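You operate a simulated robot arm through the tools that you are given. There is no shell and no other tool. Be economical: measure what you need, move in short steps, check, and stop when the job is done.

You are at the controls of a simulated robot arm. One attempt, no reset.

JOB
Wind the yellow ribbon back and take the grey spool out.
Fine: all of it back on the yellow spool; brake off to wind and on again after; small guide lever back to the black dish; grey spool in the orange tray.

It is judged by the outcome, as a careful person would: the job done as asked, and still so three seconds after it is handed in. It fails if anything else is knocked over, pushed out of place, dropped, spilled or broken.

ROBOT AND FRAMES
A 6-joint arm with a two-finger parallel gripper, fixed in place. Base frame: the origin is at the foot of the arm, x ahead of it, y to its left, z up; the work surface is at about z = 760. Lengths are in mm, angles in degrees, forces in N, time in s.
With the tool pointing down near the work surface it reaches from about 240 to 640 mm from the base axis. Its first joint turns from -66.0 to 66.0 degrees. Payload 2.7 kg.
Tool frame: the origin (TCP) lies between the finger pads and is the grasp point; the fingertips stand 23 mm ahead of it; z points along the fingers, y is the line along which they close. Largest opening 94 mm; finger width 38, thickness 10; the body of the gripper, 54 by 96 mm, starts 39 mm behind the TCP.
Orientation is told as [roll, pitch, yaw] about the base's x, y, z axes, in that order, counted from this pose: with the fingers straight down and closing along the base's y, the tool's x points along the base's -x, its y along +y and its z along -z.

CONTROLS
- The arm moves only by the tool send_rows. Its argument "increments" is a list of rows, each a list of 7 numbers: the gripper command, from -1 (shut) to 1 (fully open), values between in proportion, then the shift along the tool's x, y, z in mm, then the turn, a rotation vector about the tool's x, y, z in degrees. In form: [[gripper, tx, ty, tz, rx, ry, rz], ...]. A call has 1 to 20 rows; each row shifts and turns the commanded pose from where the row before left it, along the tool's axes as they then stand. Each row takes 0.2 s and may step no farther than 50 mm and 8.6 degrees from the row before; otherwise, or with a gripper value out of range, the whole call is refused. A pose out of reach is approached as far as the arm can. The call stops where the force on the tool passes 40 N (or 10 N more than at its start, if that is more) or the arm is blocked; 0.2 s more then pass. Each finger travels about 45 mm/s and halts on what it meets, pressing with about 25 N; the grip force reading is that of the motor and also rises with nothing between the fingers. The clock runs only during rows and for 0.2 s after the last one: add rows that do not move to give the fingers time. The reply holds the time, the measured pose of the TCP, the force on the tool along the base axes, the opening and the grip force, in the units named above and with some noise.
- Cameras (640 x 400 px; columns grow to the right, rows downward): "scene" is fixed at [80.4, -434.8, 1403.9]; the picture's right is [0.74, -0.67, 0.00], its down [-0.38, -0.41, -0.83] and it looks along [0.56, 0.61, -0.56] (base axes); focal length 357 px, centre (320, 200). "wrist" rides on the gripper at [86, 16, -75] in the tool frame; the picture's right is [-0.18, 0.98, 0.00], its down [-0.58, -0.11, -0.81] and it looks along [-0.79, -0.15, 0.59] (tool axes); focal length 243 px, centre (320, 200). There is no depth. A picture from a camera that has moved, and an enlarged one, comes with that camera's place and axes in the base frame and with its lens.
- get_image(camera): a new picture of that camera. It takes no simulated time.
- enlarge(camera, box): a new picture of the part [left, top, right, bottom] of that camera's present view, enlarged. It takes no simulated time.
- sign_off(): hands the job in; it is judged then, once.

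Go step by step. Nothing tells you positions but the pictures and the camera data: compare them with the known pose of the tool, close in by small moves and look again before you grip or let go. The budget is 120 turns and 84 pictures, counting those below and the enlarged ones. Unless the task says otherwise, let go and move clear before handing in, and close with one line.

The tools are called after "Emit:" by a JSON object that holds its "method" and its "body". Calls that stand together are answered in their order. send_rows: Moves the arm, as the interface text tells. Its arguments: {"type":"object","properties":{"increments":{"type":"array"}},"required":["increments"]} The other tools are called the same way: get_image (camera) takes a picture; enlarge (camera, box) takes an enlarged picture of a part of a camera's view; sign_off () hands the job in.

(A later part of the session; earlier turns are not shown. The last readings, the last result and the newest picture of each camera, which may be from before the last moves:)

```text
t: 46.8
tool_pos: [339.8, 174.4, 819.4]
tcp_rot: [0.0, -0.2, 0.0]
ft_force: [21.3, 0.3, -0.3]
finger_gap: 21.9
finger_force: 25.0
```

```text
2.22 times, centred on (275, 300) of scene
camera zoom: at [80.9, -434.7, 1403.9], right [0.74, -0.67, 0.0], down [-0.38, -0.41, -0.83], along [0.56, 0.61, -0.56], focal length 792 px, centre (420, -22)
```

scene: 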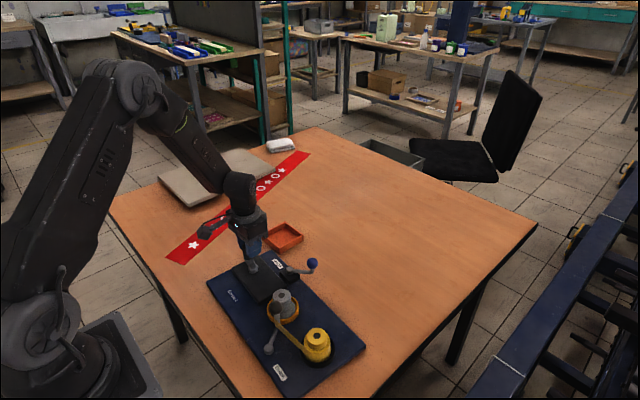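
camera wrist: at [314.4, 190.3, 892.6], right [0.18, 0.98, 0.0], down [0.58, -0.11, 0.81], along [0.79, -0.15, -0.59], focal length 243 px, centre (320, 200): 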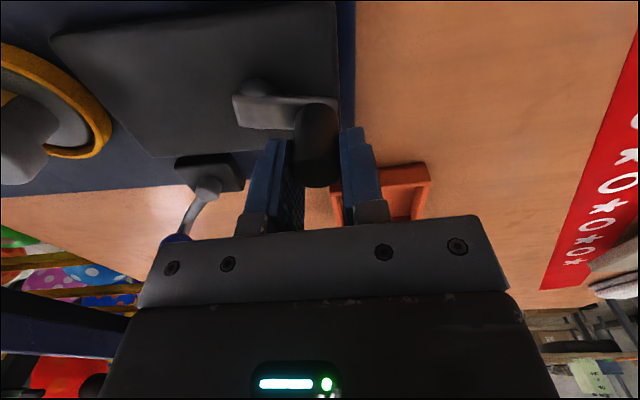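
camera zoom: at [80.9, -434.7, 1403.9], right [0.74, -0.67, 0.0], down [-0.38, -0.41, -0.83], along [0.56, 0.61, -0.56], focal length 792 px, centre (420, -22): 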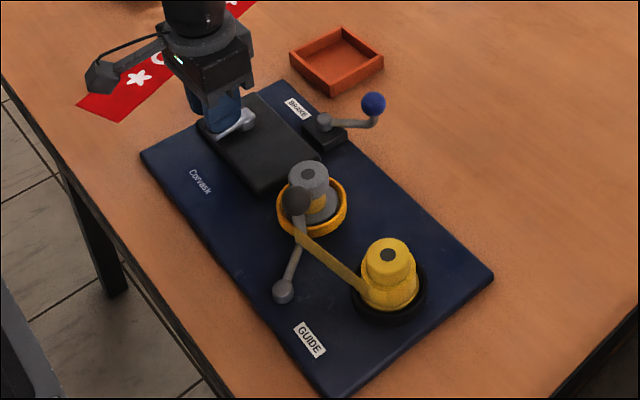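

Within about 4 mm now. I'll pull a last 3 mm in -x, relax, and compare with the close-up baseline.

Emit:
{"method": "send_rows", "body": {"increments": [[-0.8, 3, 0, 0, 0, 0, 0], [-0.8, -1.5, 0, 0, 0, 0, 0], [-0.8, 0, 0, 0, 0, 0, 0]]}}

Emit:
{"method": "enlarge", "body": {"camera": "scene", "box": [215, 240, 345, 321]}}

Emit:
{"method": "enlarge", "body": {"camera": "scene", "box": [235, 280, 335, 380]}}

```text
t: 47.6
tool_pos: [337.4, 173.3, 818.7]
tcp_rot: [0.0, 0.0, 0.1]
ft_force: [9.5, 0.8, 13.2]
finger_gap: 22.1
finger_force: 24.9
```

```text
4.92 times, centred on (280, 280) of scene
camera zoom: at [80.4, -434.8, 1403.9], right [0.74, -0.67, 0.0], down [-0.38, -0.41, -0.83], along [0.56, 0.61, -0.56], focal length 1756 px, centre (517, -196)
```

zoom: 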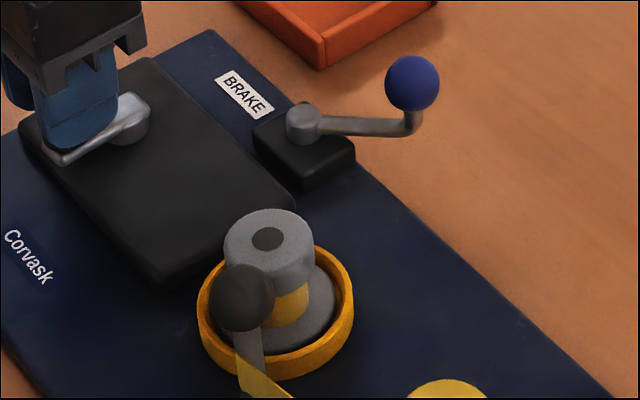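

```text
4.00 times, centred on (285, 330) of scene
camera zoom: at [80.4, -434.8, 1403.9], right [0.74, -0.67, 0.0], down [-0.38, -0.41, -0.83], along [0.56, 0.61, -0.56], focal length 1426 px, centre (460, -320)
```

zoom: 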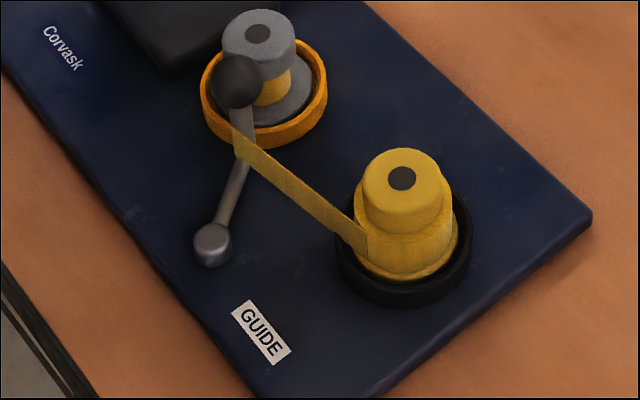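

Remaining offset is about 1.4° and 2–4 mm. I'll give one more small pull towards -x and relax again.

Emit:
{"method": "send_rows", "body": {"increments": [[-0.8, 2.5, 0, 0, 0, 0, 0], [-0.8, 2.5, 0, 0, 0, 0, 0], [-0.8, -2, 0, 0, 0, 0, 0], [-0.8, 0, 0, 0, 0, 0, 0]]}}

Emit:
{"method": "enlarge", "body": {"camera": "scene", "box": [190, 210, 360, 390]}}

```text
t: 48.6
tool_pos: [334.0, 176.0, 819.4]
tcp_rot: [0.0, 0.1, -0.1]
ft_force: [2.7, 0.7, 20.1]
finger_gap: 22.1
finger_force: 25.3
```

```text
2.22 times, centred on (275, 300) of scene
camera zoom: at [80.2, -434.9, 1403.9], right [0.74, -0.67, 0.0], down [-0.38, -0.41, -0.83], along [0.56, 0.61, -0.56], focal length 792 px, centre (420, -22)
```

zoom: 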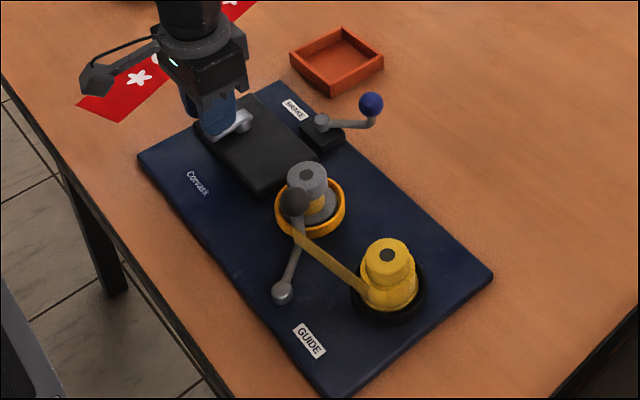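

Orientation now matches; only about 4 mm in -y remains, which I can correct at θ=90. I'll wind clockwise back to 90° first.

Emit:
{"method": "send_rows", "body": {"increments": [[-0.7, -0.3, 3.3, 0, 0, 0, 0], [-0.7, -0.4, 3.5, -1, 0, 0, 0], [-0.7, -1.46, 5.45, 0, 0, 0, 0], [-0.7, -2.38, 5.11, 0, 0, 0, 0], [-0.7, -3.23, 4.62, 0, 0, 0, 0], [-0.7, -3.99, 3.99, 0, 0, 0, 0], [-0.7, -4.62, 3.23, 0, 0, 0, 0], [-0.7, -5.11, 2.38, 0, 0, 0, 0], [-0.7, -5.45, 1.46, 0, 0, 0, 0], [-0.7, -5.62, 0.49, 0, 0, 0, 0], [-0.7, 0, 0, 0, 0, 0, 0]]}}

Emit:
{"method": "enlarge", "body": {"camera": "scene", "box": [235, 280, 335, 380]}}

```text
t: 51.0
tool_pos: [366.4, 208.8, 819.6]
tcp_rot: [0.0, 0.0, -0.1]
ft_force: [2.2, 8.6, -24.0]
finger_gap: 21.9
finger_force: 25.6
```

```text
4.00 times, centred on (285, 330) of scene
camera zoom: at [80.7, -434.4, 1404.0], right [0.74, -0.67, 0.0], down [-0.38, -0.41, -0.83], along [0.56, 0.61, -0.56], focal length 1426 px, centre (460, -320)
```

zoom: 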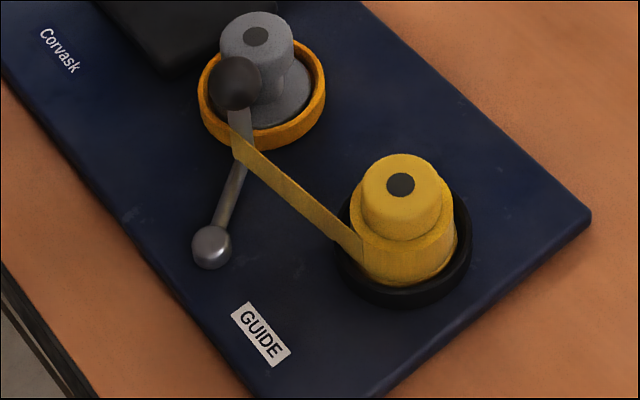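

Grey is bare again. I'll push -y radially at 90° to remove the last 4 mm.

Emit:
{"method": "send_rows", "body": {"increments": [[-0.8, 0, -2, 0.8, 0, 0, 0], [-0.8, 0, -2, 0, 0, 0, 0], [-0.8, 0, -1.5, 0, 0, 0, 0], [-0.8, 0, -1.5, 0, 0, 0, 0]]}}

Emit:
{"method": "enlarge", "body": {"camera": "scene", "box": [235, 280, 335, 380]}}

```text
t: 52.0
tool_pos: [367.8, 202.9, 820.8]
tcp_rot: [0.3, -0.4, 0.0]
ft_force: [3.6, 30.3, 5.2]
finger_gap: 22.2
finger_force: 25.1
```

```text
4.00 times, centred on (285, 330) of scene
camera zoom: at [80.4, -434.1, 1404.2], right [0.74, -0.67, 0.0], down [-0.38, -0.42, -0.83], along [0.56, 0.61, -0.56], focal length 1426 px, centre (460, -320)
```

zoom: 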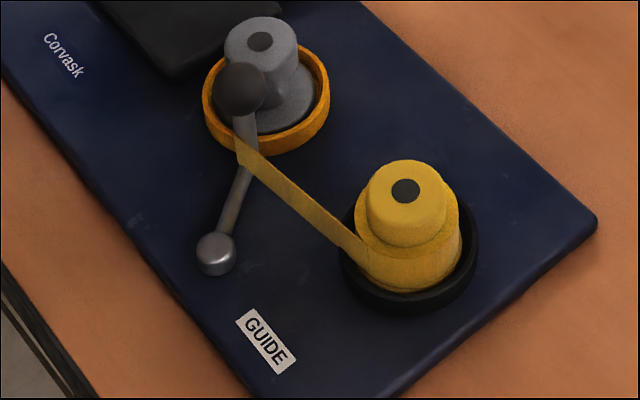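

Emit:
{"method": "send_rows", "body": {"increments": [[-0.7, 0, 2, 0, 0, 0, 0], [-0.7, 0, 0, 0, 0, 0, 0], [-0.7, 0, 0, 0, 0, 0, 0]]}}

Emit:
{"method": "enlarge", "body": {"camera": "scene", "box": [235, 280, 335, 380]}}

```text
t: 52.8
tool_pos: [367.5, 203.6, 818.6]
tcp_rot: [0.1, -0.2, 0.0]
ft_force: [1.4, 12.8, 23.5]
finger_gap: 22.1
finger_force: 25.3
```

```text
4.00 times, centred on (285, 330) of scene
camera zoom: at [80.1, -434.6, 1404.0], right [0.74, -0.67, 0.0], down [-0.38, -0.41, -0.83], along [0.56, 0.61, -0.56], focal length 1426 px, centre (460, -320)
```

zoom: 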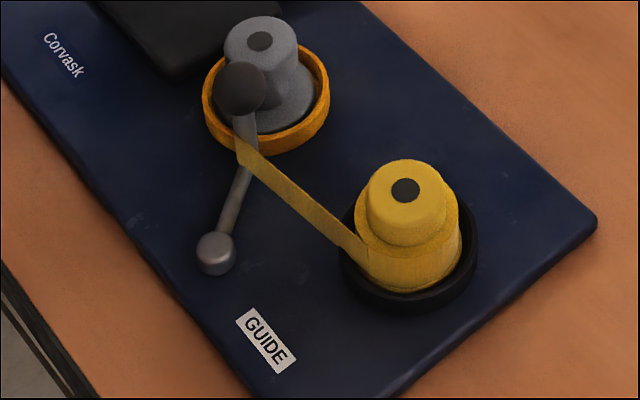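

The board is now within a few mm of its original place. I'll find the winding end stop with small clockwise steps.

Emit:
{"method": "send_rows", "body": {"increments": [[-0.7, 0, 0.7, -1, 0, 0, 0], [-0.7, -2.82, -0.12, 0, 0, 0, 0], [-0.7, -2.8, -0.37, 0, 0, 0, 0], [-0.7, 0, 0, 0, 0, 0, 0]]}}

```text
t: 53.8
tool_pos: [370.6, 202.9, 820.2]
tcp_rot: [0.0, 0.1, 0.0]
ft_force: [-9.2, 12.6, 21.3]
finger_gap: 22.3
finger_force: 24.5
```

A tangential resistance of 9 N appears at about 85°, so the winding is at its end stop. I'll relax, release the handle and rise for a look.

Emit:
{"method": "send_rows", "body": {"increments": [[-0.7, 2.2, 0.8, 0, 0, 0, 0], [-0.2, 0, 0, 0, 0, 0, 0], [0.06, 0, 0, 0, 0, 0, 0], [0.06, 0, 0, 0, 0, 0, 0], [0.06, 0, 0, -30, 0, 0, 0], [0.06, 0, 0, -40, 0, 0, 0], [0.06, 0, 0, -20, 0, 0, 0], [0.06, -20, -40, 0, 0, 0, 0], [0.06, -20, -40, 0, 0, 0, 0], [0.06, 0, -40, 0, 0, 0, 0], [0.06, 0, -40, 0, 0, 0, 0], [0.06, 0, 0, 0, 0, 0, 0], [0.06, 0, 0, 0, 0, 0, 0]]}}

Emit:
{"method": "get_image", "body": {"camera": "wrist"}}

Emit:
{"method": "enlarge", "body": {"camera": "scene", "box": [190, 210, 360, 390]}}

```text
t: 56.6
tool_pos: [406.5, 44.2, 908.7]
tcp_rot: [0.0, -0.1, 0.0]
ft_force: [0.8, -0.4, -0.1]
finger_gap: 49.7
finger_force: 0.0
```

```text
38 pictures are left
camera wrist: at [320.6, 60.6, 982.3], right [0.18, 0.98, 0.0], down [0.58, -0.11, 0.81], along [0.79, -0.15, -0.59], focal length 243 px, centre (320, 200)
```

wrist: 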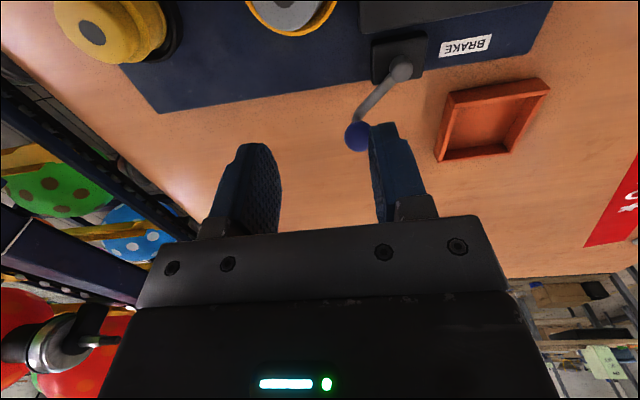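

```text
2.22 times, centred on (275, 300) of scene
camera zoom: at [80.4, -434.8, 1403.9], right [0.74, -0.67, 0.0], down [-0.38, -0.41, -0.83], along [0.56, 0.61, -0.56], focal length 792 px, centre (420, -22)
```

zoom: 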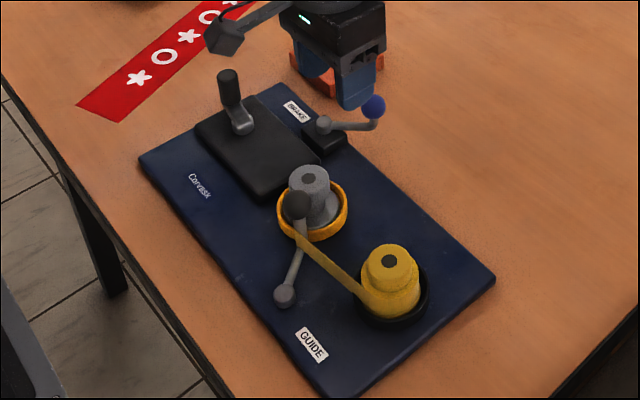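

The board is now within about 4 mm of its original place. I'll look closely at the guide and the ribbon's end.

Emit:
{"method": "enlarge", "body": {"camera": "scene", "box": [245, 280, 315, 350]}}

```text
5.71 times, centred on (280, 315) of scene
camera zoom: at [80.4, -434.8, 1403.9], right [0.74, -0.67, 0.0], down [-0.38, -0.41, -0.83], along [0.56, 0.61, -0.56], focal length 2038 px, centre (549, -457)
```

zoom: 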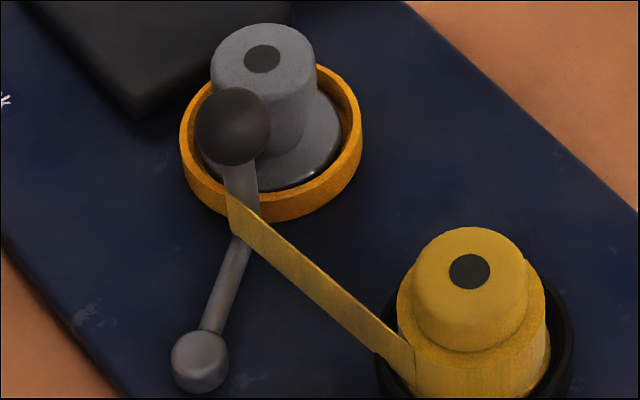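

The ribbon's end now sits at the guide post, with none left on the grey spool. Next I'll put the brake back on, going back to the knob at about (470,68).

Emit:
{"method": "send_rows", "body": {"increments": [[0.06, -32, 12, 10, 0, 0, 0], [0.06, -32, 12, 20, 0, 0, 0], [0.06, 0, 0, 25, 0, 0, 0], [0.06, 0, 0, 0, 0, 0, 0], [0.06, 0, 0, 0, 0, 0, 0]]}}

Emit:
{"method": "get_image", "body": {"camera": "wrist"}}

```text
t: 57.8
tool_pos: [472.7, 68.6, 855.1]
tcp_rot: [0.0, 0.0, 0.0]
ft_force: [0.1, 0.0, 0.4]
finger_gap: 49.9
finger_force: 0.0
```

```text
35 pictures are left
camera wrist: at [386.0, 84.5, 927.6], right [0.18, 0.98, 0.0], down [0.58, -0.11, 0.81], along [0.79, -0.15, -0.59], focal length 243 px, centre (320, 200)
```

wrist: 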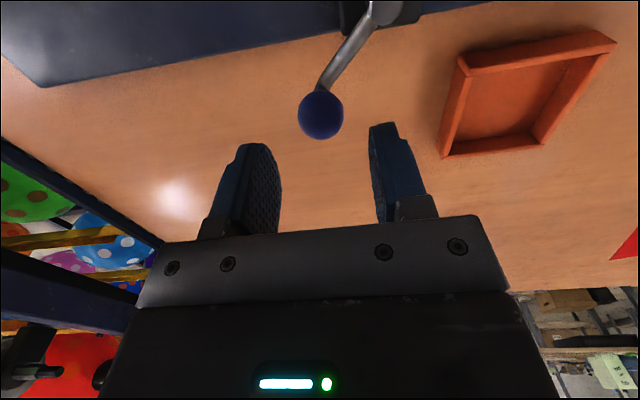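

Emit:
{"method": "send_rows", "body": {"increments": [[0.06, 3, 0, 20, 0, 0, 0], [0.06, 0, 0.5, 23, 0, 0, 0], [-0.3, 0, 0, 0, 0, 0, 0], [-0.5, 0, 0, 0, 0, 0, 0], [-0.6, 0, 0, 0, 0, 0, 0], [-0.6, -4.06, 3.92, 0, 0, 0, 0], [-0.6, -3.63, 4.33, 0, 0, 0, 0], [-0.6, -3.16, 4.68, 0, 0, 0, 0], [-0.6, -2.65, 4.99, 0, 0, 0, 0], [-0.6, -2.12, 5.24, 0, 0, 0, 0], [-0.6, -1.56, 5.43, 0, 0, 0, 0], [-0.6, -0.98, 5.56, 0, 0, 0, 0], [-0.6, 0, 0, 0, 0, 0, 0]]}}

Emit:
{"method": "enlarge", "body": {"camera": "scene", "box": [215, 240, 345, 321]}}

```text
t: 60.6
tool_pos: [488.8, 103.3, 811.6]
tcp_rot: [0.0, -0.1, 0.1]
ft_force: [2.1, -4.5, 7.7]
finger_gap: 27.3
finger_force: 25.4
```

```text
4.92 times, centred on (280, 280) of scene
camera zoom: at [80.3, -434.9, 1403.9], right [0.74, -0.67, 0.0], down [-0.38, -0.41, -0.83], along [0.56, 0.61, -0.56], focal length 1756 px, centre (517, -196)
```

zoom: 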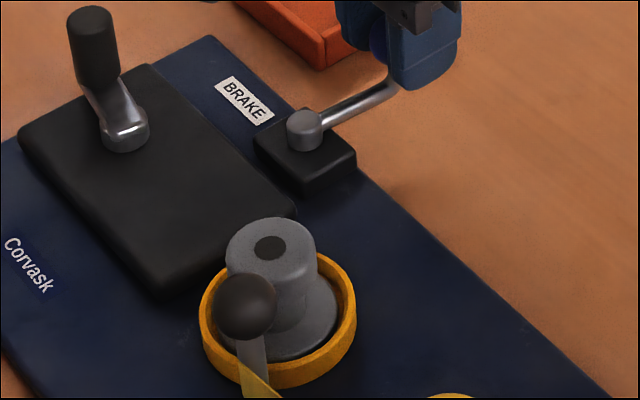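

Emit:
{"method": "send_rows", "body": {"increments": [[-0.6, -0.3, 3, 0, 0, 0, 0], [-0.6, 0, 3, 0, 0, 0, 0], [-0.6, 0, 3, 0, 0, 0, 0], [-0.6, 0, 1.5, 0, 0, 0, 0], [-0.6, 0, 0, 0, 0, 0, 0]]}}

```text
t: 61.8
tool_pos: [488.6, 110.2, 810.6]
tcp_rot: [-0.1, 0.1, -0.1]
ft_force: [1.6, -25.7, 6.5]
finger_gap: 27.4
finger_force: 24.9
```

The lever reached its on stop. I'll relax, release and rise, then look.

Emit:
{"method": "send_rows", "body": {"increments": [[-0.6, 0, -1.8, 0, 0, 0, 0], [-0.2, 0, 0, 0, 0, 0, 0], [0.06, 0, 0, 0, 0, 0, 0], [0.06, 0, 0, 0, 0, 0, 0], [0.06, 0, 0, -40, 0, 0, 0], [0.06, 0, 0, -40, 0, 0, 0], [0.06, 0, 0, 0, 0, 0, 0]]}}

Emit:
{"method": "enlarge", "body": {"camera": "scene", "box": [190, 210, 360, 390]}}

```text
t: 63.4
tool_pos: [491.2, 110.7, 891.8]
tcp_rot: [0.0, -0.1, 0.0]
ft_force: [0.4, -0.6, -0.1]
finger_gap: 49.8
finger_force: 0.1
```

```text
2.22 times, centred on (275, 300) of scene
camera zoom: at [80.4, -434.8, 1403.9], right [0.74, -0.67, 0.0], down [-0.38, -0.41, -0.83], along [0.56, 0.61, -0.56], focal length 792 px, centre (420, -22)
```

zoom: 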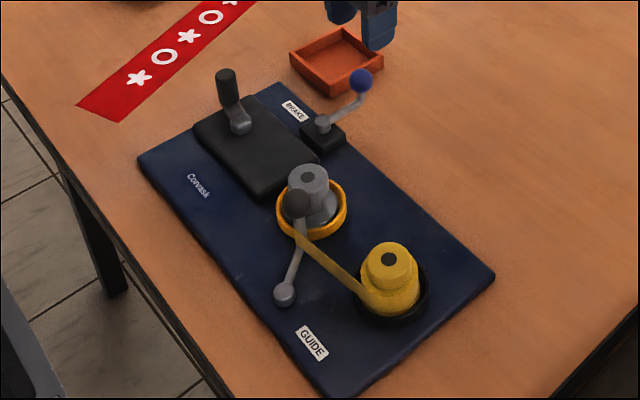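

The brake is back on and looks just as it did at the start. For the guide I'll push its arm with closed fingers turned 90°, starting at about (312,30) between the guide and the gearbox.

Emit:
{"method": "send_rows", "body": {"increments": [[0, 36, -16, 0, 0, 0, 0], [-0.5, 36, -16, 0, 0, 0, 0], [-1, 36, -16, 0, 0, 0, 0], [-1, 36, -16, 0, 0, 0, 0], [-1, 35, -16, 0, 0, 0, 0], [-1, 0, 0, 0, 0, 0, 8.2], [-1, 0, 0, 0, 0, 0, 8.2], [-1, 0, 0, 0, 0, 0, 8.2], [-1, 0, 0, 0, 0, 0, 8.2], [-1, 0, 0, 0, 0, 0, 8.2], [-1, 0, 0, 0, 0, 0, 8.2], [-1, 0, 0, 0, 0, 0, 8.2], [-1, 0, 0, 0, 0, 0, 8.2], [-1, 0, 0, 0, 0, 0, 8.2], [-1, 0, 0, 0, 0, 0, 8.2], [-1, 0, 0, 0, 0, 0, 8], [-1, 0, 0, 0, 0, 0, 0], [-1, 0, 0, 0, 0, 0, 0]]}}

Emit:
{"method": "get_image", "body": {"camera": "wrist"}}

```text
t: 67.2
tool_pos: [308.8, 32.0, 892.3]
tcp_rot: [0.0, 0.0, -90.1]
ft_force: [1.1, -0.5, 0.6]
finger_gap: 0.0
finger_force: 24.4
```

```text
32 pictures are left
camera wrist: at [326.4, 118.3, 965.8], right [0.98, -0.19, 0.0], down [-0.11, -0.58, 0.81], along [-0.15, -0.79, -0.59], focal length 243 px, centre (320, 200)
```

wrist: 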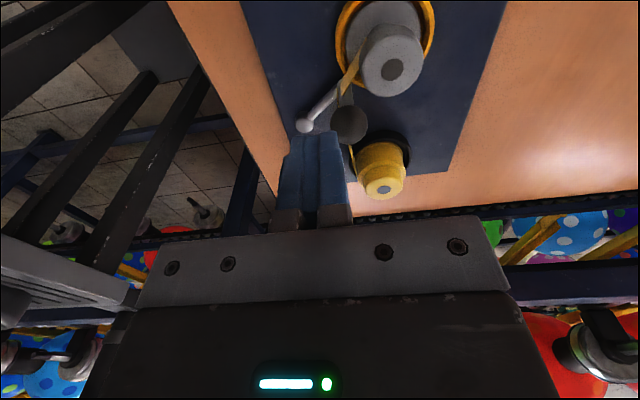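

Emit:
{"method": "enlarge", "body": {"camera": "wrist", "box": [250, 0, 450, 200]}}

```text
2.00 times, centred on (350, 100) of wrist
camera zoom: at [326.4, 118.3, 965.8], right [0.98, -0.19, 0.0], down [-0.11, -0.58, 0.81], along [-0.15, -0.79, -0.59], focal length 485 px, centre (260, 400)
```

zoom: 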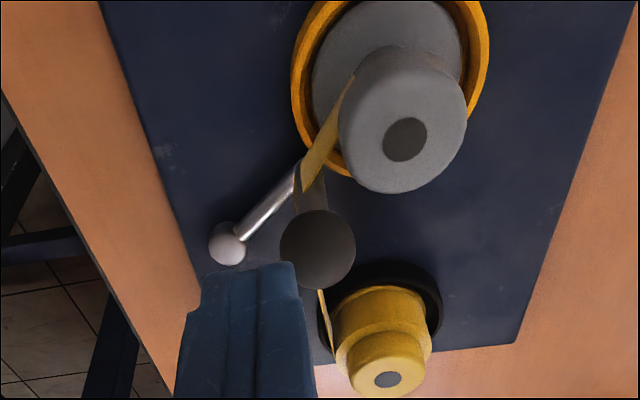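

The ribbon passes around the guide post, with a short leader to the grey hub. I'll descend beside the arm, on its +y side.

Emit:
{"method": "send_rows", "body": {"increments": [[-1, 4, -6, 20, 0, 0, 0], [-1, 0, 0, 30, 0, 0, 0], [-1, 0, 0, 20, 0, 0, 0], [-1, 0, 0, 12, 0, 0, 0], [-1, 0, 0, 0, 0, 0, 0]]}}

Emit:
{"method": "enlarge", "body": {"camera": "wrist", "box": [220, 0, 480, 220]}}

Emit:
{"method": "enlarge", "body": {"camera": "scene", "box": [235, 270, 335, 350]}}

```text
t: 68.4
tool_pos: [304.4, 36.1, 809.0]
tcp_rot: [0.1, -0.1, -90.0]
ft_force: [0.0, 0.4, -0.7]
finger_gap: 0.0
finger_force: 24.7
```

```text
1.82 times, centred on (350, 110) of wrist
camera zoom: at [320.2, 122.8, 883.2], right [0.98, -0.18, 0.0], down [-0.11, -0.58, 0.81], along [-0.15, -0.79, -0.59], focal length 441 px, centre (266, 364)
```

zoom: 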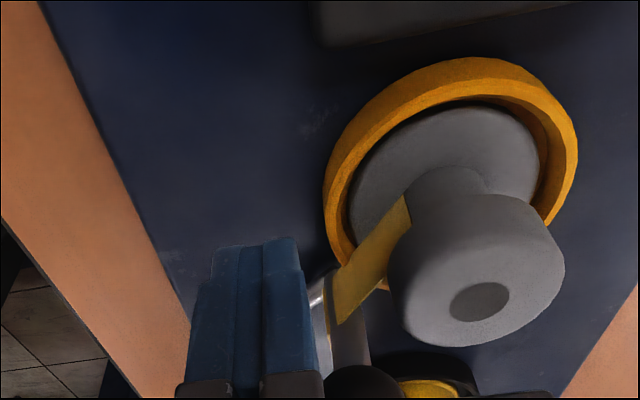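

```text
5.00 times, centred on (285, 310) of scene
camera zoom: at [80.4, -434.8, 1403.9], right [0.74, -0.67, 0.0], down [-0.38, -0.41, -0.83], along [0.56, 0.61, -0.56], focal length 1783 px, centre (495, -350)
```

zoom: 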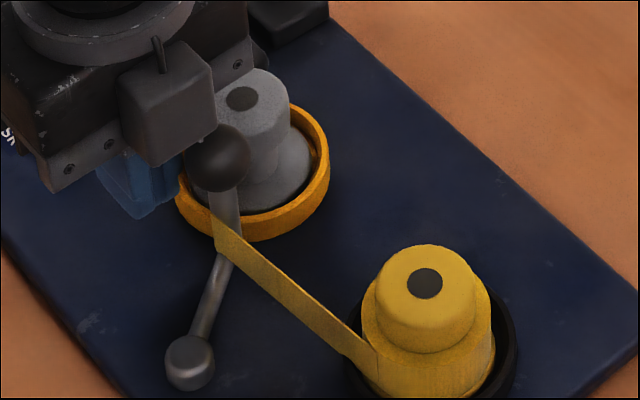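

Emit:
{"method": "send_rows", "body": {"increments": [[-1, 0, 0, 4, 0, 0, 0], [-1, -5, 0, 0, 0, 0, 0], [-1, -5, 0, 0, 0, 0, 0], [-1, -4, 0, 0, 0, 0, 0], [-1, -4, 0, 0, 0, 0, 0], [-1, 0, 0, 0, 0, 0, 0]]}}

Emit:
{"method": "enlarge", "body": {"camera": "scene", "box": [235, 270, 335, 350]}}

```text
t: 69.8
tool_pos: [302.3, 17.3, 805.5]
tcp_rot: [-0.1, 0.1, -90.0]
ft_force: [-1.1, -0.3, 1.4]
finger_gap: 0.0
finger_force: 25.1
```

```text
5.00 times, centred on (285, 310) of scene
camera zoom: at [80.4, -434.8, 1403.9], right [0.74, -0.67, 0.0], down [-0.38, -0.41, -0.83], along [0.56, 0.61, -0.56], focal length 1783 px, centre (495, -350)
```

zoom: 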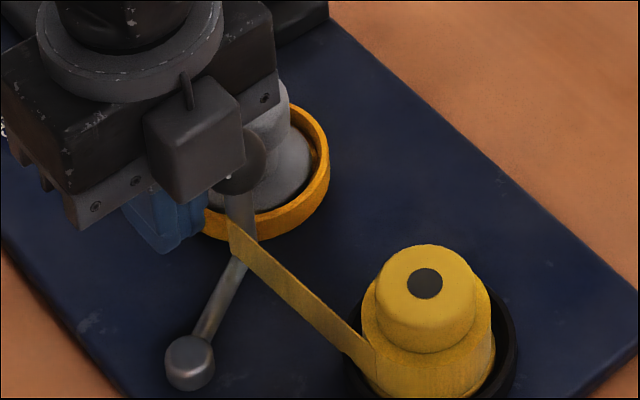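

The guide moves with very little force. I'll keep pushing.

Emit:
{"method": "send_rows", "body": {"increments": [[-1, -5, 0, 0, 0, 0, 0], [-1, -5, 0, 0, 0, 0, 0], [-1, -5, 0, 0, 0, 0, 0], [-1, -5, 0, 0, 0, 0, 0], [-1, -4, 1, 0, 0, 0, 0], [-1, 0, 0, 0, 0, 0, 0]]}}

Emit:
{"method": "enlarge", "body": {"camera": "scene", "box": [235, 270, 335, 350]}}

```text
t: 71.2
tool_pos: [304.8, -7.5, 806.4]
tcp_rot: [0.0, 0.0, -90.1]
ft_force: [0.6, 0.5, 0.2]
finger_gap: 0.0
finger_force: 25.2
```

```text
5.00 times, centred on (285, 310) of scene
camera zoom: at [80.4, -434.8, 1403.9], right [0.74, -0.67, 0.0], down [-0.38, -0.41, -0.83], along [0.56, 0.61, -0.56], focal length 1783 px, centre (495, -350)
```

zoom: 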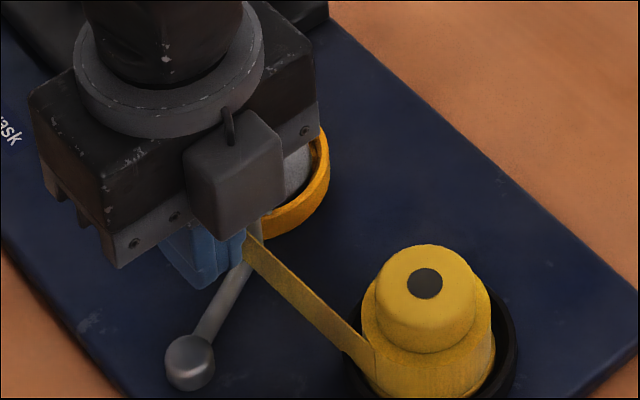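

Emit:
{"method": "send_rows", "body": {"increments": [[-1, -5, 1, 0, 0, 0, 0], [-1, -5, 1, 0, 0, 0, 0], [-1, -4, 1, 0, 0, 0, 0], [-1, -4, 1, 0, 0, 0, 0], [-1, -4, 1, 0, 0, 0, 0], [-1, 0, 0, 0, 0, 0, 0]]}}

Emit:
{"method": "enlarge", "body": {"camera": "scene", "box": [235, 270, 335, 350]}}

Emit:
{"method": "get_image", "body": {"camera": "wrist"}}

```text
t: 72.6
tool_pos: [310.1, -28.9, 807.5]
tcp_rot: [0.0, 0.0, -90.0]
ft_force: [-0.3, -0.6, -0.2]
finger_gap: 0.0
finger_force: 24.8
```

```text
5.00 times, centred on (285, 310) of scene
camera zoom: at [80.4, -434.8, 1403.9], right [0.74, -0.67, 0.0], down [-0.38, -0.41, -0.83], along [0.56, 0.61, -0.56], focal length 1783 px, centre (495, -350)
```

zoom: 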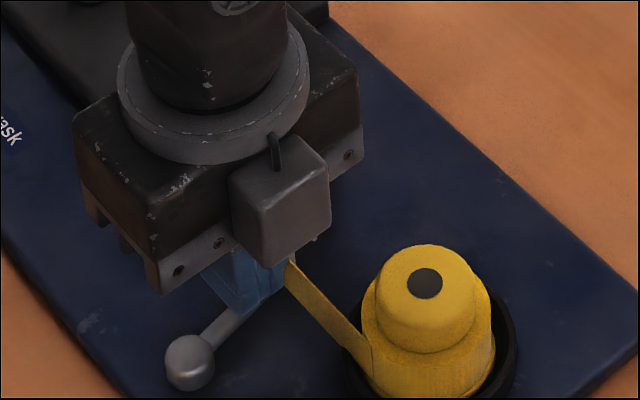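

```text
25 pictures are left
camera wrist: at [326.3, 58.5, 879.8], right [0.98, -0.18, 0.0], down [-0.11, -0.58, 0.81], along [-0.15, -0.79, -0.59], focal length 243 px, centre (320, 200)
```

wrist: 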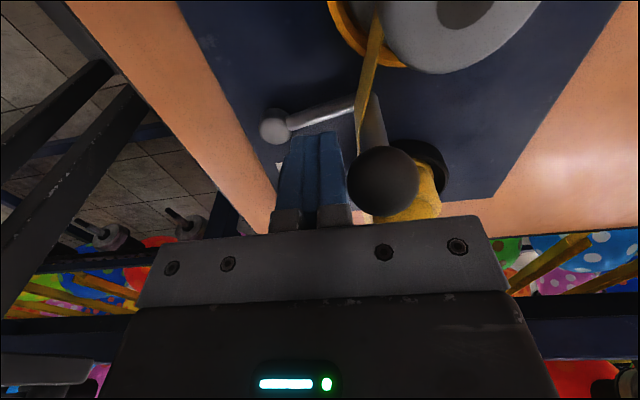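

Emit:
{"method": "send_rows", "body": {"increments": [[-1, -5, 0, 0, 0, 0, 0], [-1, -5, 0, 0, 0, 0, 0], [-1, -4, 0, 0, 0, 0, 0], [-1, -4, -1, 0, 0, 0, 0], [-1, -4, -1, 0, 0, 0, 0], [-1, 0, 0, 0, 0, 0, 0]]}}

Emit:
{"method": "enlarge", "body": {"camera": "scene", "box": [235, 270, 335, 350]}}

```text
t: 74.0
tool_pos: [306.1, -51.2, 805.4]
tcp_rot: [0.0, 0.0, -89.9]
ft_force: [-0.6, 0.1, -0.7]
finger_gap: 0.0
finger_force: 25.1
```

```text
5.00 times, centred on (285, 310) of scene
camera zoom: at [80.4, -434.8, 1403.9], right [0.74, -0.67, 0.0], down [-0.38, -0.41, -0.83], along [0.56, 0.61, -0.56], focal length 1783 px, centre (495, -350)
```

zoom: 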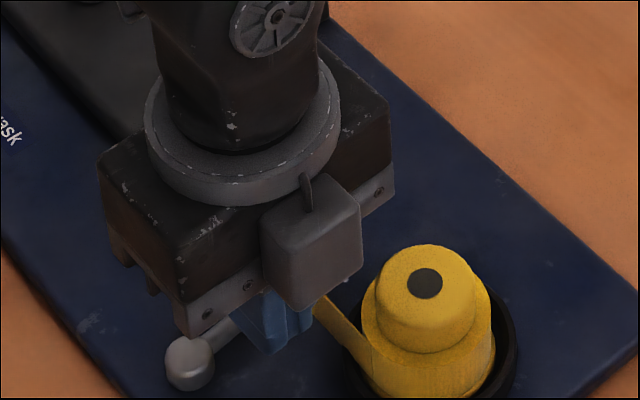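

Emit:
{"method": "send_rows", "body": {"increments": [[-1, -4, 0, 0, 0, 0, 0], [-1, -4, 0, 0, 0, 0, 0], [-1, -4, 0, 0, 0, 0, 0], [-1, 0, 0, 0, 0, 0, 0]]}}

Emit:
{"method": "get_image", "body": {"camera": "wrist"}}

```text
t: 75.0
tool_pos: [308.3, -63.4, 804.5]
tcp_rot: [-0.1, 0.0, -90.1]
ft_force: [-0.2, 0.8, -0.4]
finger_gap: 0.2
finger_force: 25.1
```

```text
23 pictures are left
camera wrist: at [323.4, 24.1, 879.9], right [0.98, -0.18, 0.0], down [-0.11, -0.58, 0.81], along [-0.15, -0.79, -0.59], focal length 243 px, centre (320, 200)
```

wrist: 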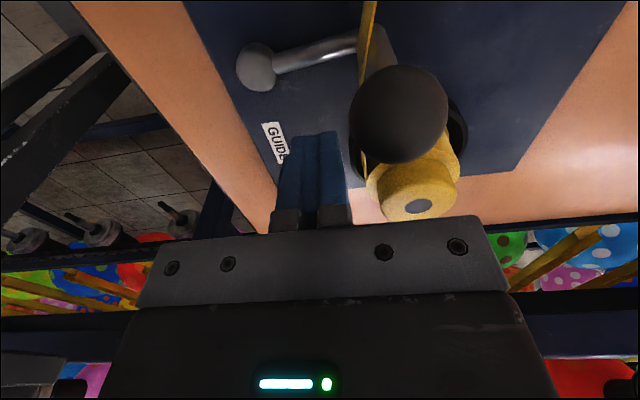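

The fingers slid over the arm after moving it to about mid-way (angle ≈0°). I'll rise, go back to the +y side and push the ball itself, which stands higher.

Emit:
{"method": "send_rows", "body": {"increments": [[-1, 0, 0, -35, 0, 0, 0], [-1, 0, 0, -30, 0, 0, 0], [-1, 30, 6, 0, 0, 0, 0], [-1, 30, 6, 0, 0, 0, 0], [-1, 25, 6, 0, 0, 0, 0], [-1, 0, 0, 0, 0, 0, 0], [-1, 0, 0, 0, 0, 0, 0]]}}

Emit:
{"method": "get_image", "body": {"camera": "wrist"}}

```text
t: 76.6
tool_pos: [325.3, 22.2, 871.5]
tcp_rot: [0.0, 0.0, -90.0]
ft_force: [-0.1, 0.6, 0.2]
finger_gap: 0.0
finger_force: 25.3
```

```text
22 pictures are left
camera wrist: at [342.2, 110.2, 946.3], right [0.98, -0.18, 0.0], down [-0.11, -0.58, 0.81], along [-0.15, -0.79, -0.59], focal length 243 px, centre (320, 200)
```

wrist: 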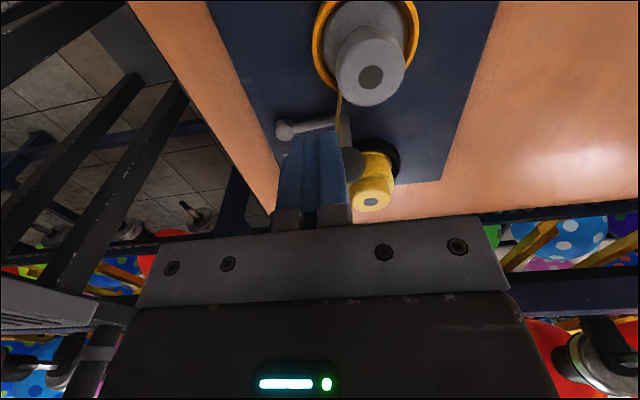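

Emit:
{"method": "send_rows", "body": {"increments": [[-1, 1, 0, 25, 0, 0, 0], [-1, 0, 0, 22, 0, 0, 0], [-1, -4, 0, 0, 0, 0, 0], [-1, -4, 0, 0, 0, 0, 0], [-1, -4, 0, 0, 0, 0, 0], [-1, -4, 0, 0, 0, 0, 0], [-1, -4, 0, 0, 0, 0, 0], [-1, -4, 0, 0, 0, 0, 0], [-1, 0, 0, 0, 0, 0, 0]]}}

Emit:
{"method": "enlarge", "body": {"camera": "scene", "box": [235, 270, 335, 350]}}

```text
t: 78.6
tool_pos: [326.3, 0.6, 824.5]
tcp_rot: [0.0, 0.1, -90.0]
ft_force: [0.5, 0.8, -0.5]
finger_gap: 0.1
finger_force: 24.8
```

```text
5.00 times, centred on (285, 310) of scene
camera zoom: at [80.4, -434.8, 1403.9], right [0.74, -0.67, 0.0], down [-0.38, -0.41, -0.83], along [0.56, 0.61, -0.56], focal length 1783 px, centre (495, -350)
```

zoom: 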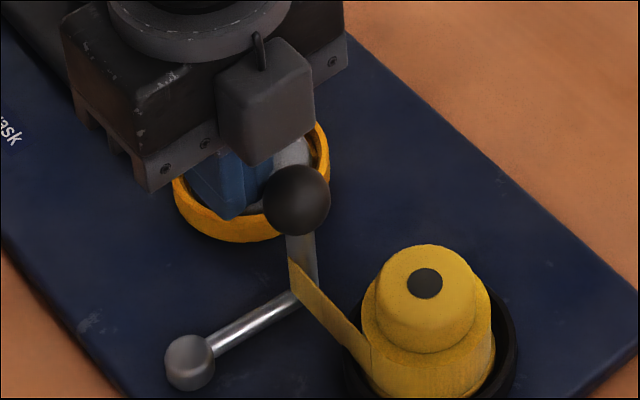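

Emit:
{"method": "send_rows", "body": {"increments": [[-1, -4, 0, 0, 0, 0, 0], [-1, -4, 0, 0, 0, 0, 0], [-1, -4, 0, 0, 0, 0, 0], [-1, -4, 0, 0, 0, 0, 0], [-1, -4, 0, 0, 0, 0, 0], [-1, 0, 0, 0, 0, 0, 0]]}}

Emit:
{"method": "enlarge", "body": {"camera": "scene", "box": [235, 270, 335, 350]}}

```text
t: 80.0
tool_pos: [326.1, -22.0, 824.3]
tcp_rot: [0.0, 0.0, -90.0]
ft_force: [-0.1, -0.4, 0.6]
finger_gap: 0.0
finger_force: 24.9
```

```text
5.00 times, centred on (285, 310) of scene
camera zoom: at [80.4, -434.8, 1403.9], right [0.74, -0.67, 0.0], down [-0.38, -0.41, -0.83], along [0.56, 0.61, -0.56], focal length 1783 px, centre (495, -350)
```

zoom: 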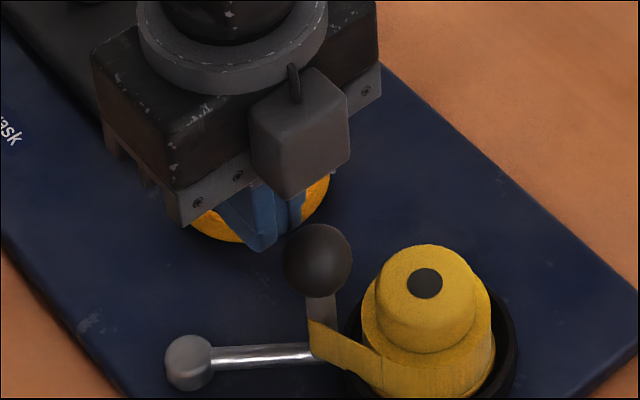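

Emit:
{"method": "send_rows", "body": {"increments": [[-1, -4, -0.5, 0, 0, 0, 0], [-1, -4, -0.5, 0, 0, 0, 0], [-1, -4, -1, 0, 0, 0, 0], [-1, -4, -1, 0, 0, 0, 0], [-1, 0, 0, 0, 0, 0, 0]]}}

Emit:
{"method": "enlarge", "body": {"camera": "scene", "box": [235, 270, 335, 350]}}

```text
t: 81.2
tool_pos: [324.2, -36.6, 825.2]
tcp_rot: [0.2, 0.0, -89.9]
ft_force: [2.7, 33.0, 10.7]
finger_gap: 0.0
finger_force: 24.8
```

```text
5.00 times, centred on (285, 310) of scene
camera zoom: at [80.3, -434.0, 1404.2], right [0.74, -0.67, 0.0], down [-0.38, -0.42, -0.83], along [0.56, 0.61, -0.56], focal length 1783 px, centre (495, -350)
```

zoom: 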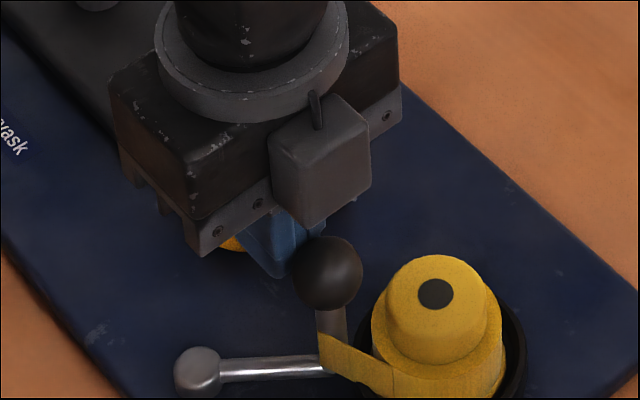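

It reached the stop. I'll back away, rise and check the board position and the ribbon.

Emit:
{"method": "send_rows", "body": {"increments": [[-1, 6, 0, 0, 0, 0, 0], [-1, 0, 0, -30, 0, 0, 0], [-1, 0, 0, -40, 0, 0, 0], [-1, 40, 0, -20, 0, 0, 0], [-1, 40, 0, 0, 0, 0, 0], [-1, 0, 0, 0, 0, 0, 0]]}}

Emit:
{"method": "enlarge", "body": {"camera": "scene", "box": [190, 210, 360, 390]}}

Emit:
{"method": "enlarge", "body": {"camera": "wrist", "box": [220, 0, 480, 220]}}

```text
t: 82.6
tool_pos: [321.9, 46.9, 913.9]
tcp_rot: [0.0, 0.0, -90.0]
ft_force: [0.8, 0.6, -0.2]
finger_gap: 0.2
finger_force: 25.1
```

```text
2.22 times, centred on (275, 300) of scene
camera zoom: at [80.4, -434.7, 1403.9], right [0.74, -0.67, 0.0], down [-0.38, -0.41, -0.83], along [0.56, 0.61, -0.56], focal length 792 px, centre (420, -22)
```

zoom: 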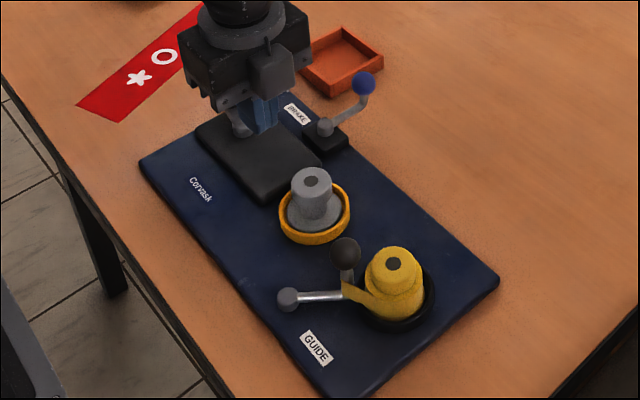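

```text
1.82 times, centred on (350, 110) of wrist
camera zoom: at [338.3, 134.5, 987.8], right [0.98, -0.18, 0.0], down [-0.11, -0.58, 0.81], along [-0.15, -0.79, -0.59], focal length 441 px, centre (266, 364)
```

zoom: 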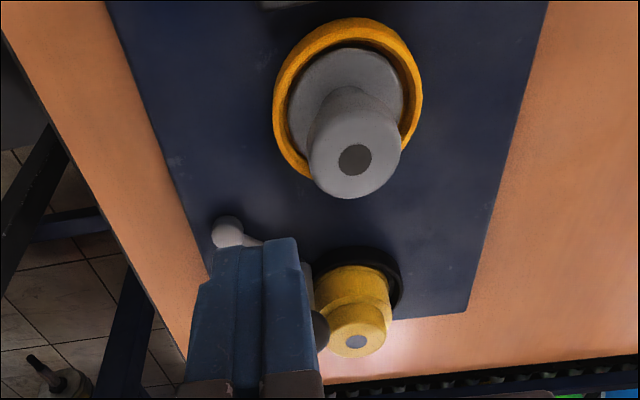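

The ribbon came clear of the grey spool and the guide now points to the black dish. Next is the grey spool: I'll turn back to yaw 0 and hover above it.

Emit:
{"method": "send_rows", "body": {"increments": [[0.35, 0, 0, 0, 0, 0, -8.2], [0.35, 0, 0, 0, 0, 0, -8.2], [0.35, 0, 0, 0, 0, 0, -8.2], [0.35, 0, 0, 0, 0, 0, -8.2], [0.35, 0, 0, 0, 0, 0, -8.2], [0.35, 0, 0, 0, 0, 0, -8.2], [0.35, 0, 0, 0, 0, 0, -8.2], [0.35, 0, 0, 0, 0, 0, -8.2], [0.35, 0, 0, 0, 0, 0, -8.2], [0.35, 0, 0, 0, 0, 0, -8.2], [0.35, 0, 0, 0, 0, 0, -8], [0.35, -38, -16, 0, 0, 0, 0], [0.35, 0, 0, 35, 0, 0, 0], [0.35, 0, 0, 0, 0, 0, 0], [0.35, 0, 0, 0, 0, 0, 0]]}}

Emit:
{"method": "get_image", "body": {"camera": "wrist"}}

```text
t: 85.8
tool_pos: [359.9, 34.4, 878.6]
tcp_rot: [0.1, 0.1, 0.0]
ft_force: [0.2, -0.3, 0.2]
finger_gap: 63.6
finger_force: 0.0
```

```text
16 pictures are left
camera wrist: at [273.9, 50.3, 952.9], right [0.18, 0.98, 0.0], down [0.58, -0.11, 0.81], along [0.79, -0.15, -0.59], focal length 243 px, centre (320, 200)
```

wrist: 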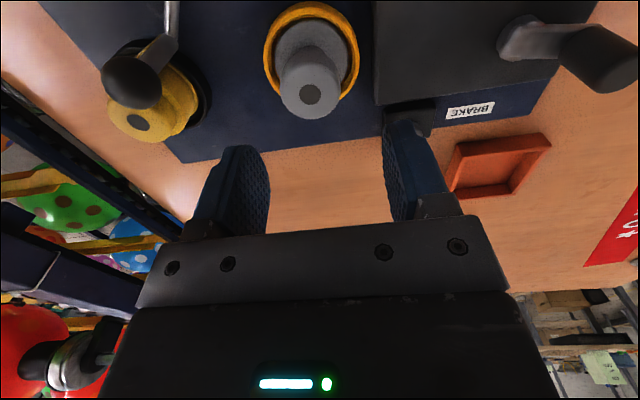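

The spool axis is at about (357,28). I'll align and descend to just above the cap.

Emit:
{"method": "send_rows", "body": {"increments": [[0.35, 3, -6, 20, 0, 0, 0], [0.35, 0, 0, 15, 0, 0, 0], [0.35, 0, 0, 0, 0, 0, 0]]}}

Emit:
{"method": "get_image", "body": {"camera": "wrist"}}

```text
t: 86.6
tool_pos: [357.2, 28.4, 843.8]
tcp_rot: [0.0, -0.1, 0.1]
ft_force: [-0.2, 0.0, 0.1]
finger_gap: 63.9
finger_force: 0.0
```

```text
15 pictures are left
camera wrist: at [271.4, 44.7, 917.2], right [0.18, 0.98, 0.0], down [0.58, -0.11, 0.81], along [0.79, -0.15, -0.59], focal length 243 px, centre (320, 200)
```

wrist: 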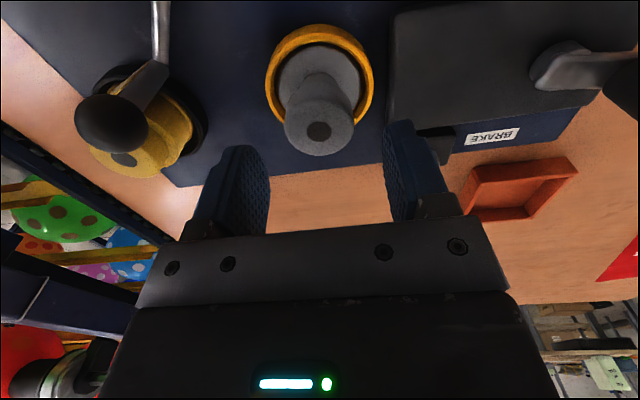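

Aligned. I'll descend and close on the cap.

Emit:
{"method": "send_rows", "body": {"increments": [[0.35, 1, -0.7, 15, 0, 0, 0], [0.35, 0, 0, 14, 0, 0, 0], [0.0, 0, 0, 0, 0, 0, 0], [-0.3, 0, 0, 0, 0, 0, 0], [-0.5, 0, 0, 0, 0, 0, 0], [-0.5, 0, 0, 0, 0, 0, 0]]}}

Emit:
{"method": "enlarge", "body": {"camera": "scene", "box": [235, 250, 335, 330]}}

```text
t: 88.0
tool_pos: [356.6, 26.0, 814.0]
tcp_rot: [0.0, 0.0, -0.1]
ft_force: [0.5, 0.2, -0.2]
finger_gap: 38.1
finger_force: 25.0
```

```text
5.00 times, centred on (285, 290) of scene
camera zoom: at [80.4, -434.8, 1403.9], right [0.74, -0.67, 0.0], down [-0.38, -0.41, -0.83], along [0.56, 0.61, -0.56], focal length 1783 px, centre (495, -250)
```

zoom: 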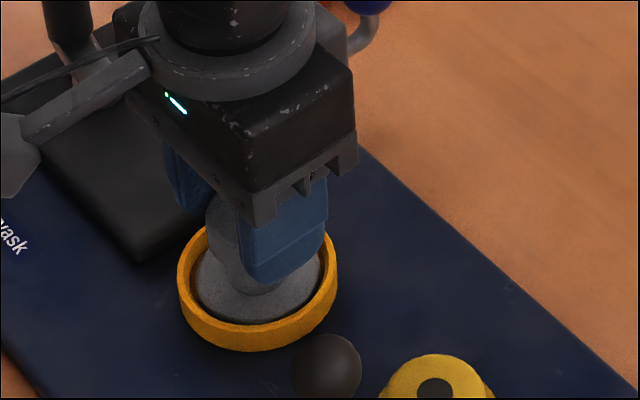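

Gripped at 38 mm. I'll lift straight up off the spindle.

Emit:
{"method": "send_rows", "body": {"increments": [[-0.5, 0, 0, -5, 0, 0, 0], [-0.5, 0, 0, -8, 0, 0, 0], [-0.5, 0, 0, -12, 0, 0, 0], [-0.5, 0, 0, -15, 0, 0, 0], [-0.5, 0, 0, -20, 0, 0, 0], [-0.5, 0, 0, -20, 0, 0, 0], [-0.5, 0, 0, 0, 0, 0, 0]]}}

Emit:
{"method": "enlarge", "body": {"camera": "scene", "box": [190, 210, 360, 390]}}

```text
t: 89.6
tool_pos: [357.2, 27.5, 894.9]
tcp_rot: [-0.1, -0.1, 0.0]
ft_force: [-0.4, 0.1, -0.4]
finger_gap: 38.7
finger_force: 25.2
```

```text
2.22 times, centred on (275, 300) of scene
camera zoom: at [80.4, -434.8, 1403.9], right [0.74, -0.67, 0.0], down [-0.38, -0.41, -0.83], along [0.56, 0.61, -0.56], focal length 792 px, centre (420, -22)
```

zoom: 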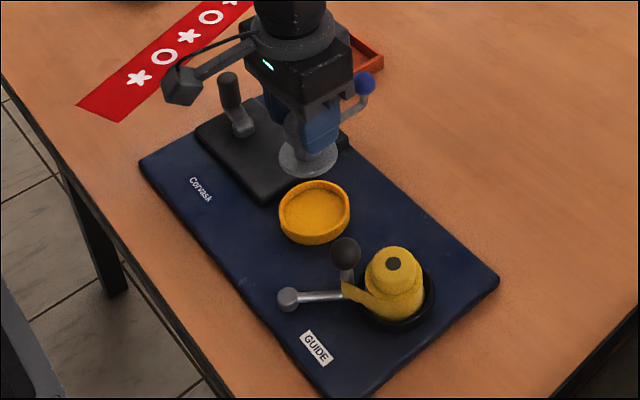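

The spool is out cleanly. I'll carry it over to the tray at about (500,188).

Emit:
{"method": "send_rows", "body": {"increments": [[-0.5, -28.6, 32, 0, 0, 0, 0], [-0.5, -28.6, 32, 0, 0, 0, 0], [-0.5, -28.6, 32, 0, 0, 0, 0], [-0.5, -28.6, 32, 0, 0, 0, 0], [-0.5, -28.6, 32, 0, 0, 0, 0], [-0.5, 0, 0, 0, 0, 0, 0], [-0.5, 0, 0, 0, 0, 0, 0]]}}

Emit:
{"method": "get_image", "body": {"camera": "wrist"}}

Emit:
{"method": "enlarge", "body": {"camera": "scene", "box": [230, 190, 330, 270]}}

```text
t: 91.2
tool_pos: [500.7, 188.5, 895.7]
tcp_rot: [0.1, 0.0, -0.1]
ft_force: [0.1, -0.5, -0.2]
finger_gap: 38.1
finger_force: 25.2
```

```text
12 pictures are left
camera wrist: at [414.8, 204.3, 969.5], right [0.18, 0.98, 0.0], down [0.58, -0.11, 0.81], along [0.79, -0.15, -0.59], focal length 243 px, centre (320, 200)
```

wrist: 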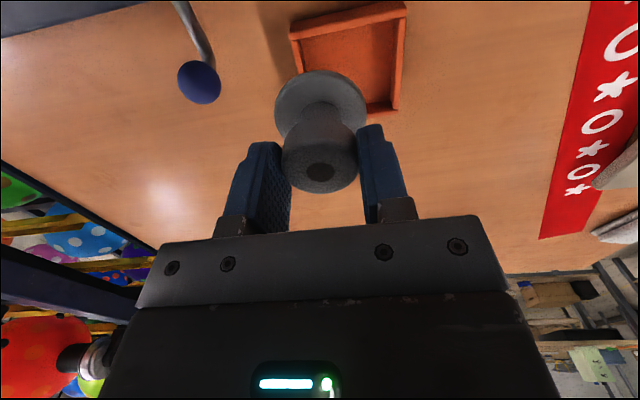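

```text
5.00 times, centred on (280, 230) of scene
camera zoom: at [80.4, -434.7, 1403.9], right [0.74, -0.67, 0.0], down [-0.38, -0.41, -0.83], along [0.56, 0.61, -0.56], focal length 1783 px, centre (520, 50)
```

zoom: 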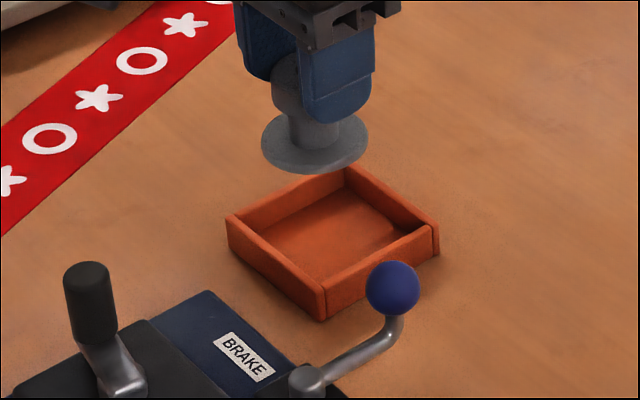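

Cross-checking the views shows the table is lower than I assumed, with the tray rim at z≈750. That puts the tray centre at about (528,212). I'll shift there, lower part-way and check again.

Emit:
{"method": "send_rows", "body": {"increments": [[-0.5, -27, 23.5, 0, 0, 0, 0], [-0.5, 0, 0, 25, 0, 0, 0], [-0.5, 0, 0, 25, 0, 0, 0], [-0.5, 0, 0, 0, 0, 0, 0], [-0.5, 0, 0, 0, 0, 0, 0]]}}

Emit:
{"method": "get_image", "body": {"camera": "wrist"}}

Emit:
{"method": "enlarge", "body": {"camera": "scene", "box": [230, 190, 330, 270]}}

```text
t: 92.4
tool_pos: [528.6, 210.0, 845.8]
tcp_rot: [0.0, 0.0, 0.0]
ft_force: [-0.5, 0.5, -1.2]
finger_gap: 38.1
finger_force: 25.2
```

```text
10 pictures are left
camera wrist: at [442.1, 226.7, 919.6], right [0.18, 0.98, 0.0], down [0.58, -0.11, 0.81], along [0.79, -0.15, -0.59], focal length 243 px, centre (320, 200)
```

wrist: 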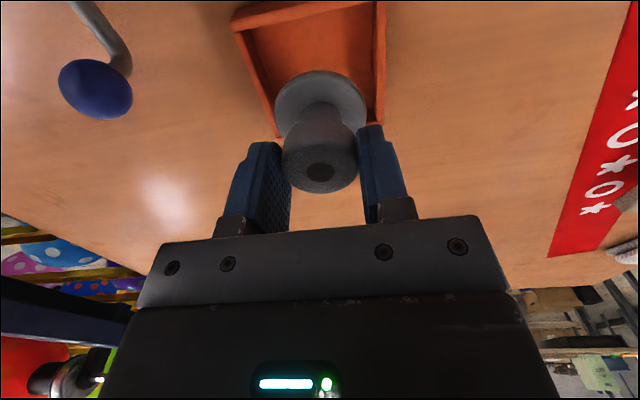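

```text
5.00 times, centred on (280, 230) of scene
camera zoom: at [80.4, -434.7, 1403.9], right [0.74, -0.67, 0.0], down [-0.38, -0.41, -0.83], along [0.56, 0.61, -0.56], focal length 1783 px, centre (520, 50)
```

zoom: 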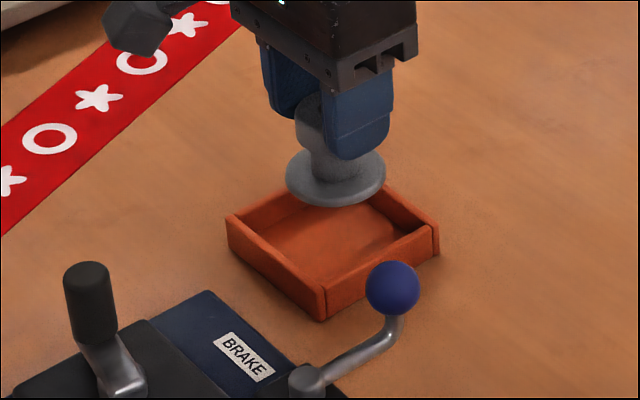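

The spool is centred over the tray. I'll lower it.

Emit:
{"method": "send_rows", "body": {"increments": [[-0.5, 0, -1, 15, 0, 0, 0], [-0.5, 0, 0, 12, 0, 0, 0], [-0.5, 0, 0, 8, 0, 0, 0], [-0.5, 0, 0, 0, 0, 0, 0]]}}

Emit:
{"method": "enlarge", "body": {"camera": "scene", "box": [230, 190, 330, 270]}}

```text
t: 93.4
tool_pos: [525.4, 209.8, 809.9]
tcp_rot: [0.0, 0.0, 0.0]
ft_force: [-0.8, -0.1, -0.1]
finger_gap: 38.4
finger_force: 24.9
```

```text
5.00 times, centred on (280, 230) of scene
camera zoom: at [80.4, -434.8, 1403.9], right [0.74, -0.67, 0.0], down [-0.38, -0.41, -0.83], along [0.56, 0.61, -0.56], focal length 1783 px, centre (520, 50)
```

zoom: 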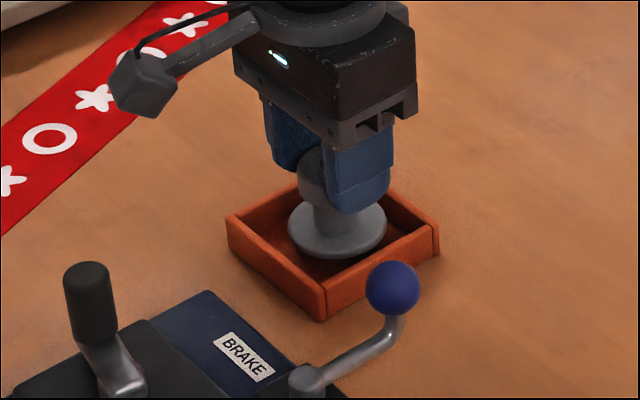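

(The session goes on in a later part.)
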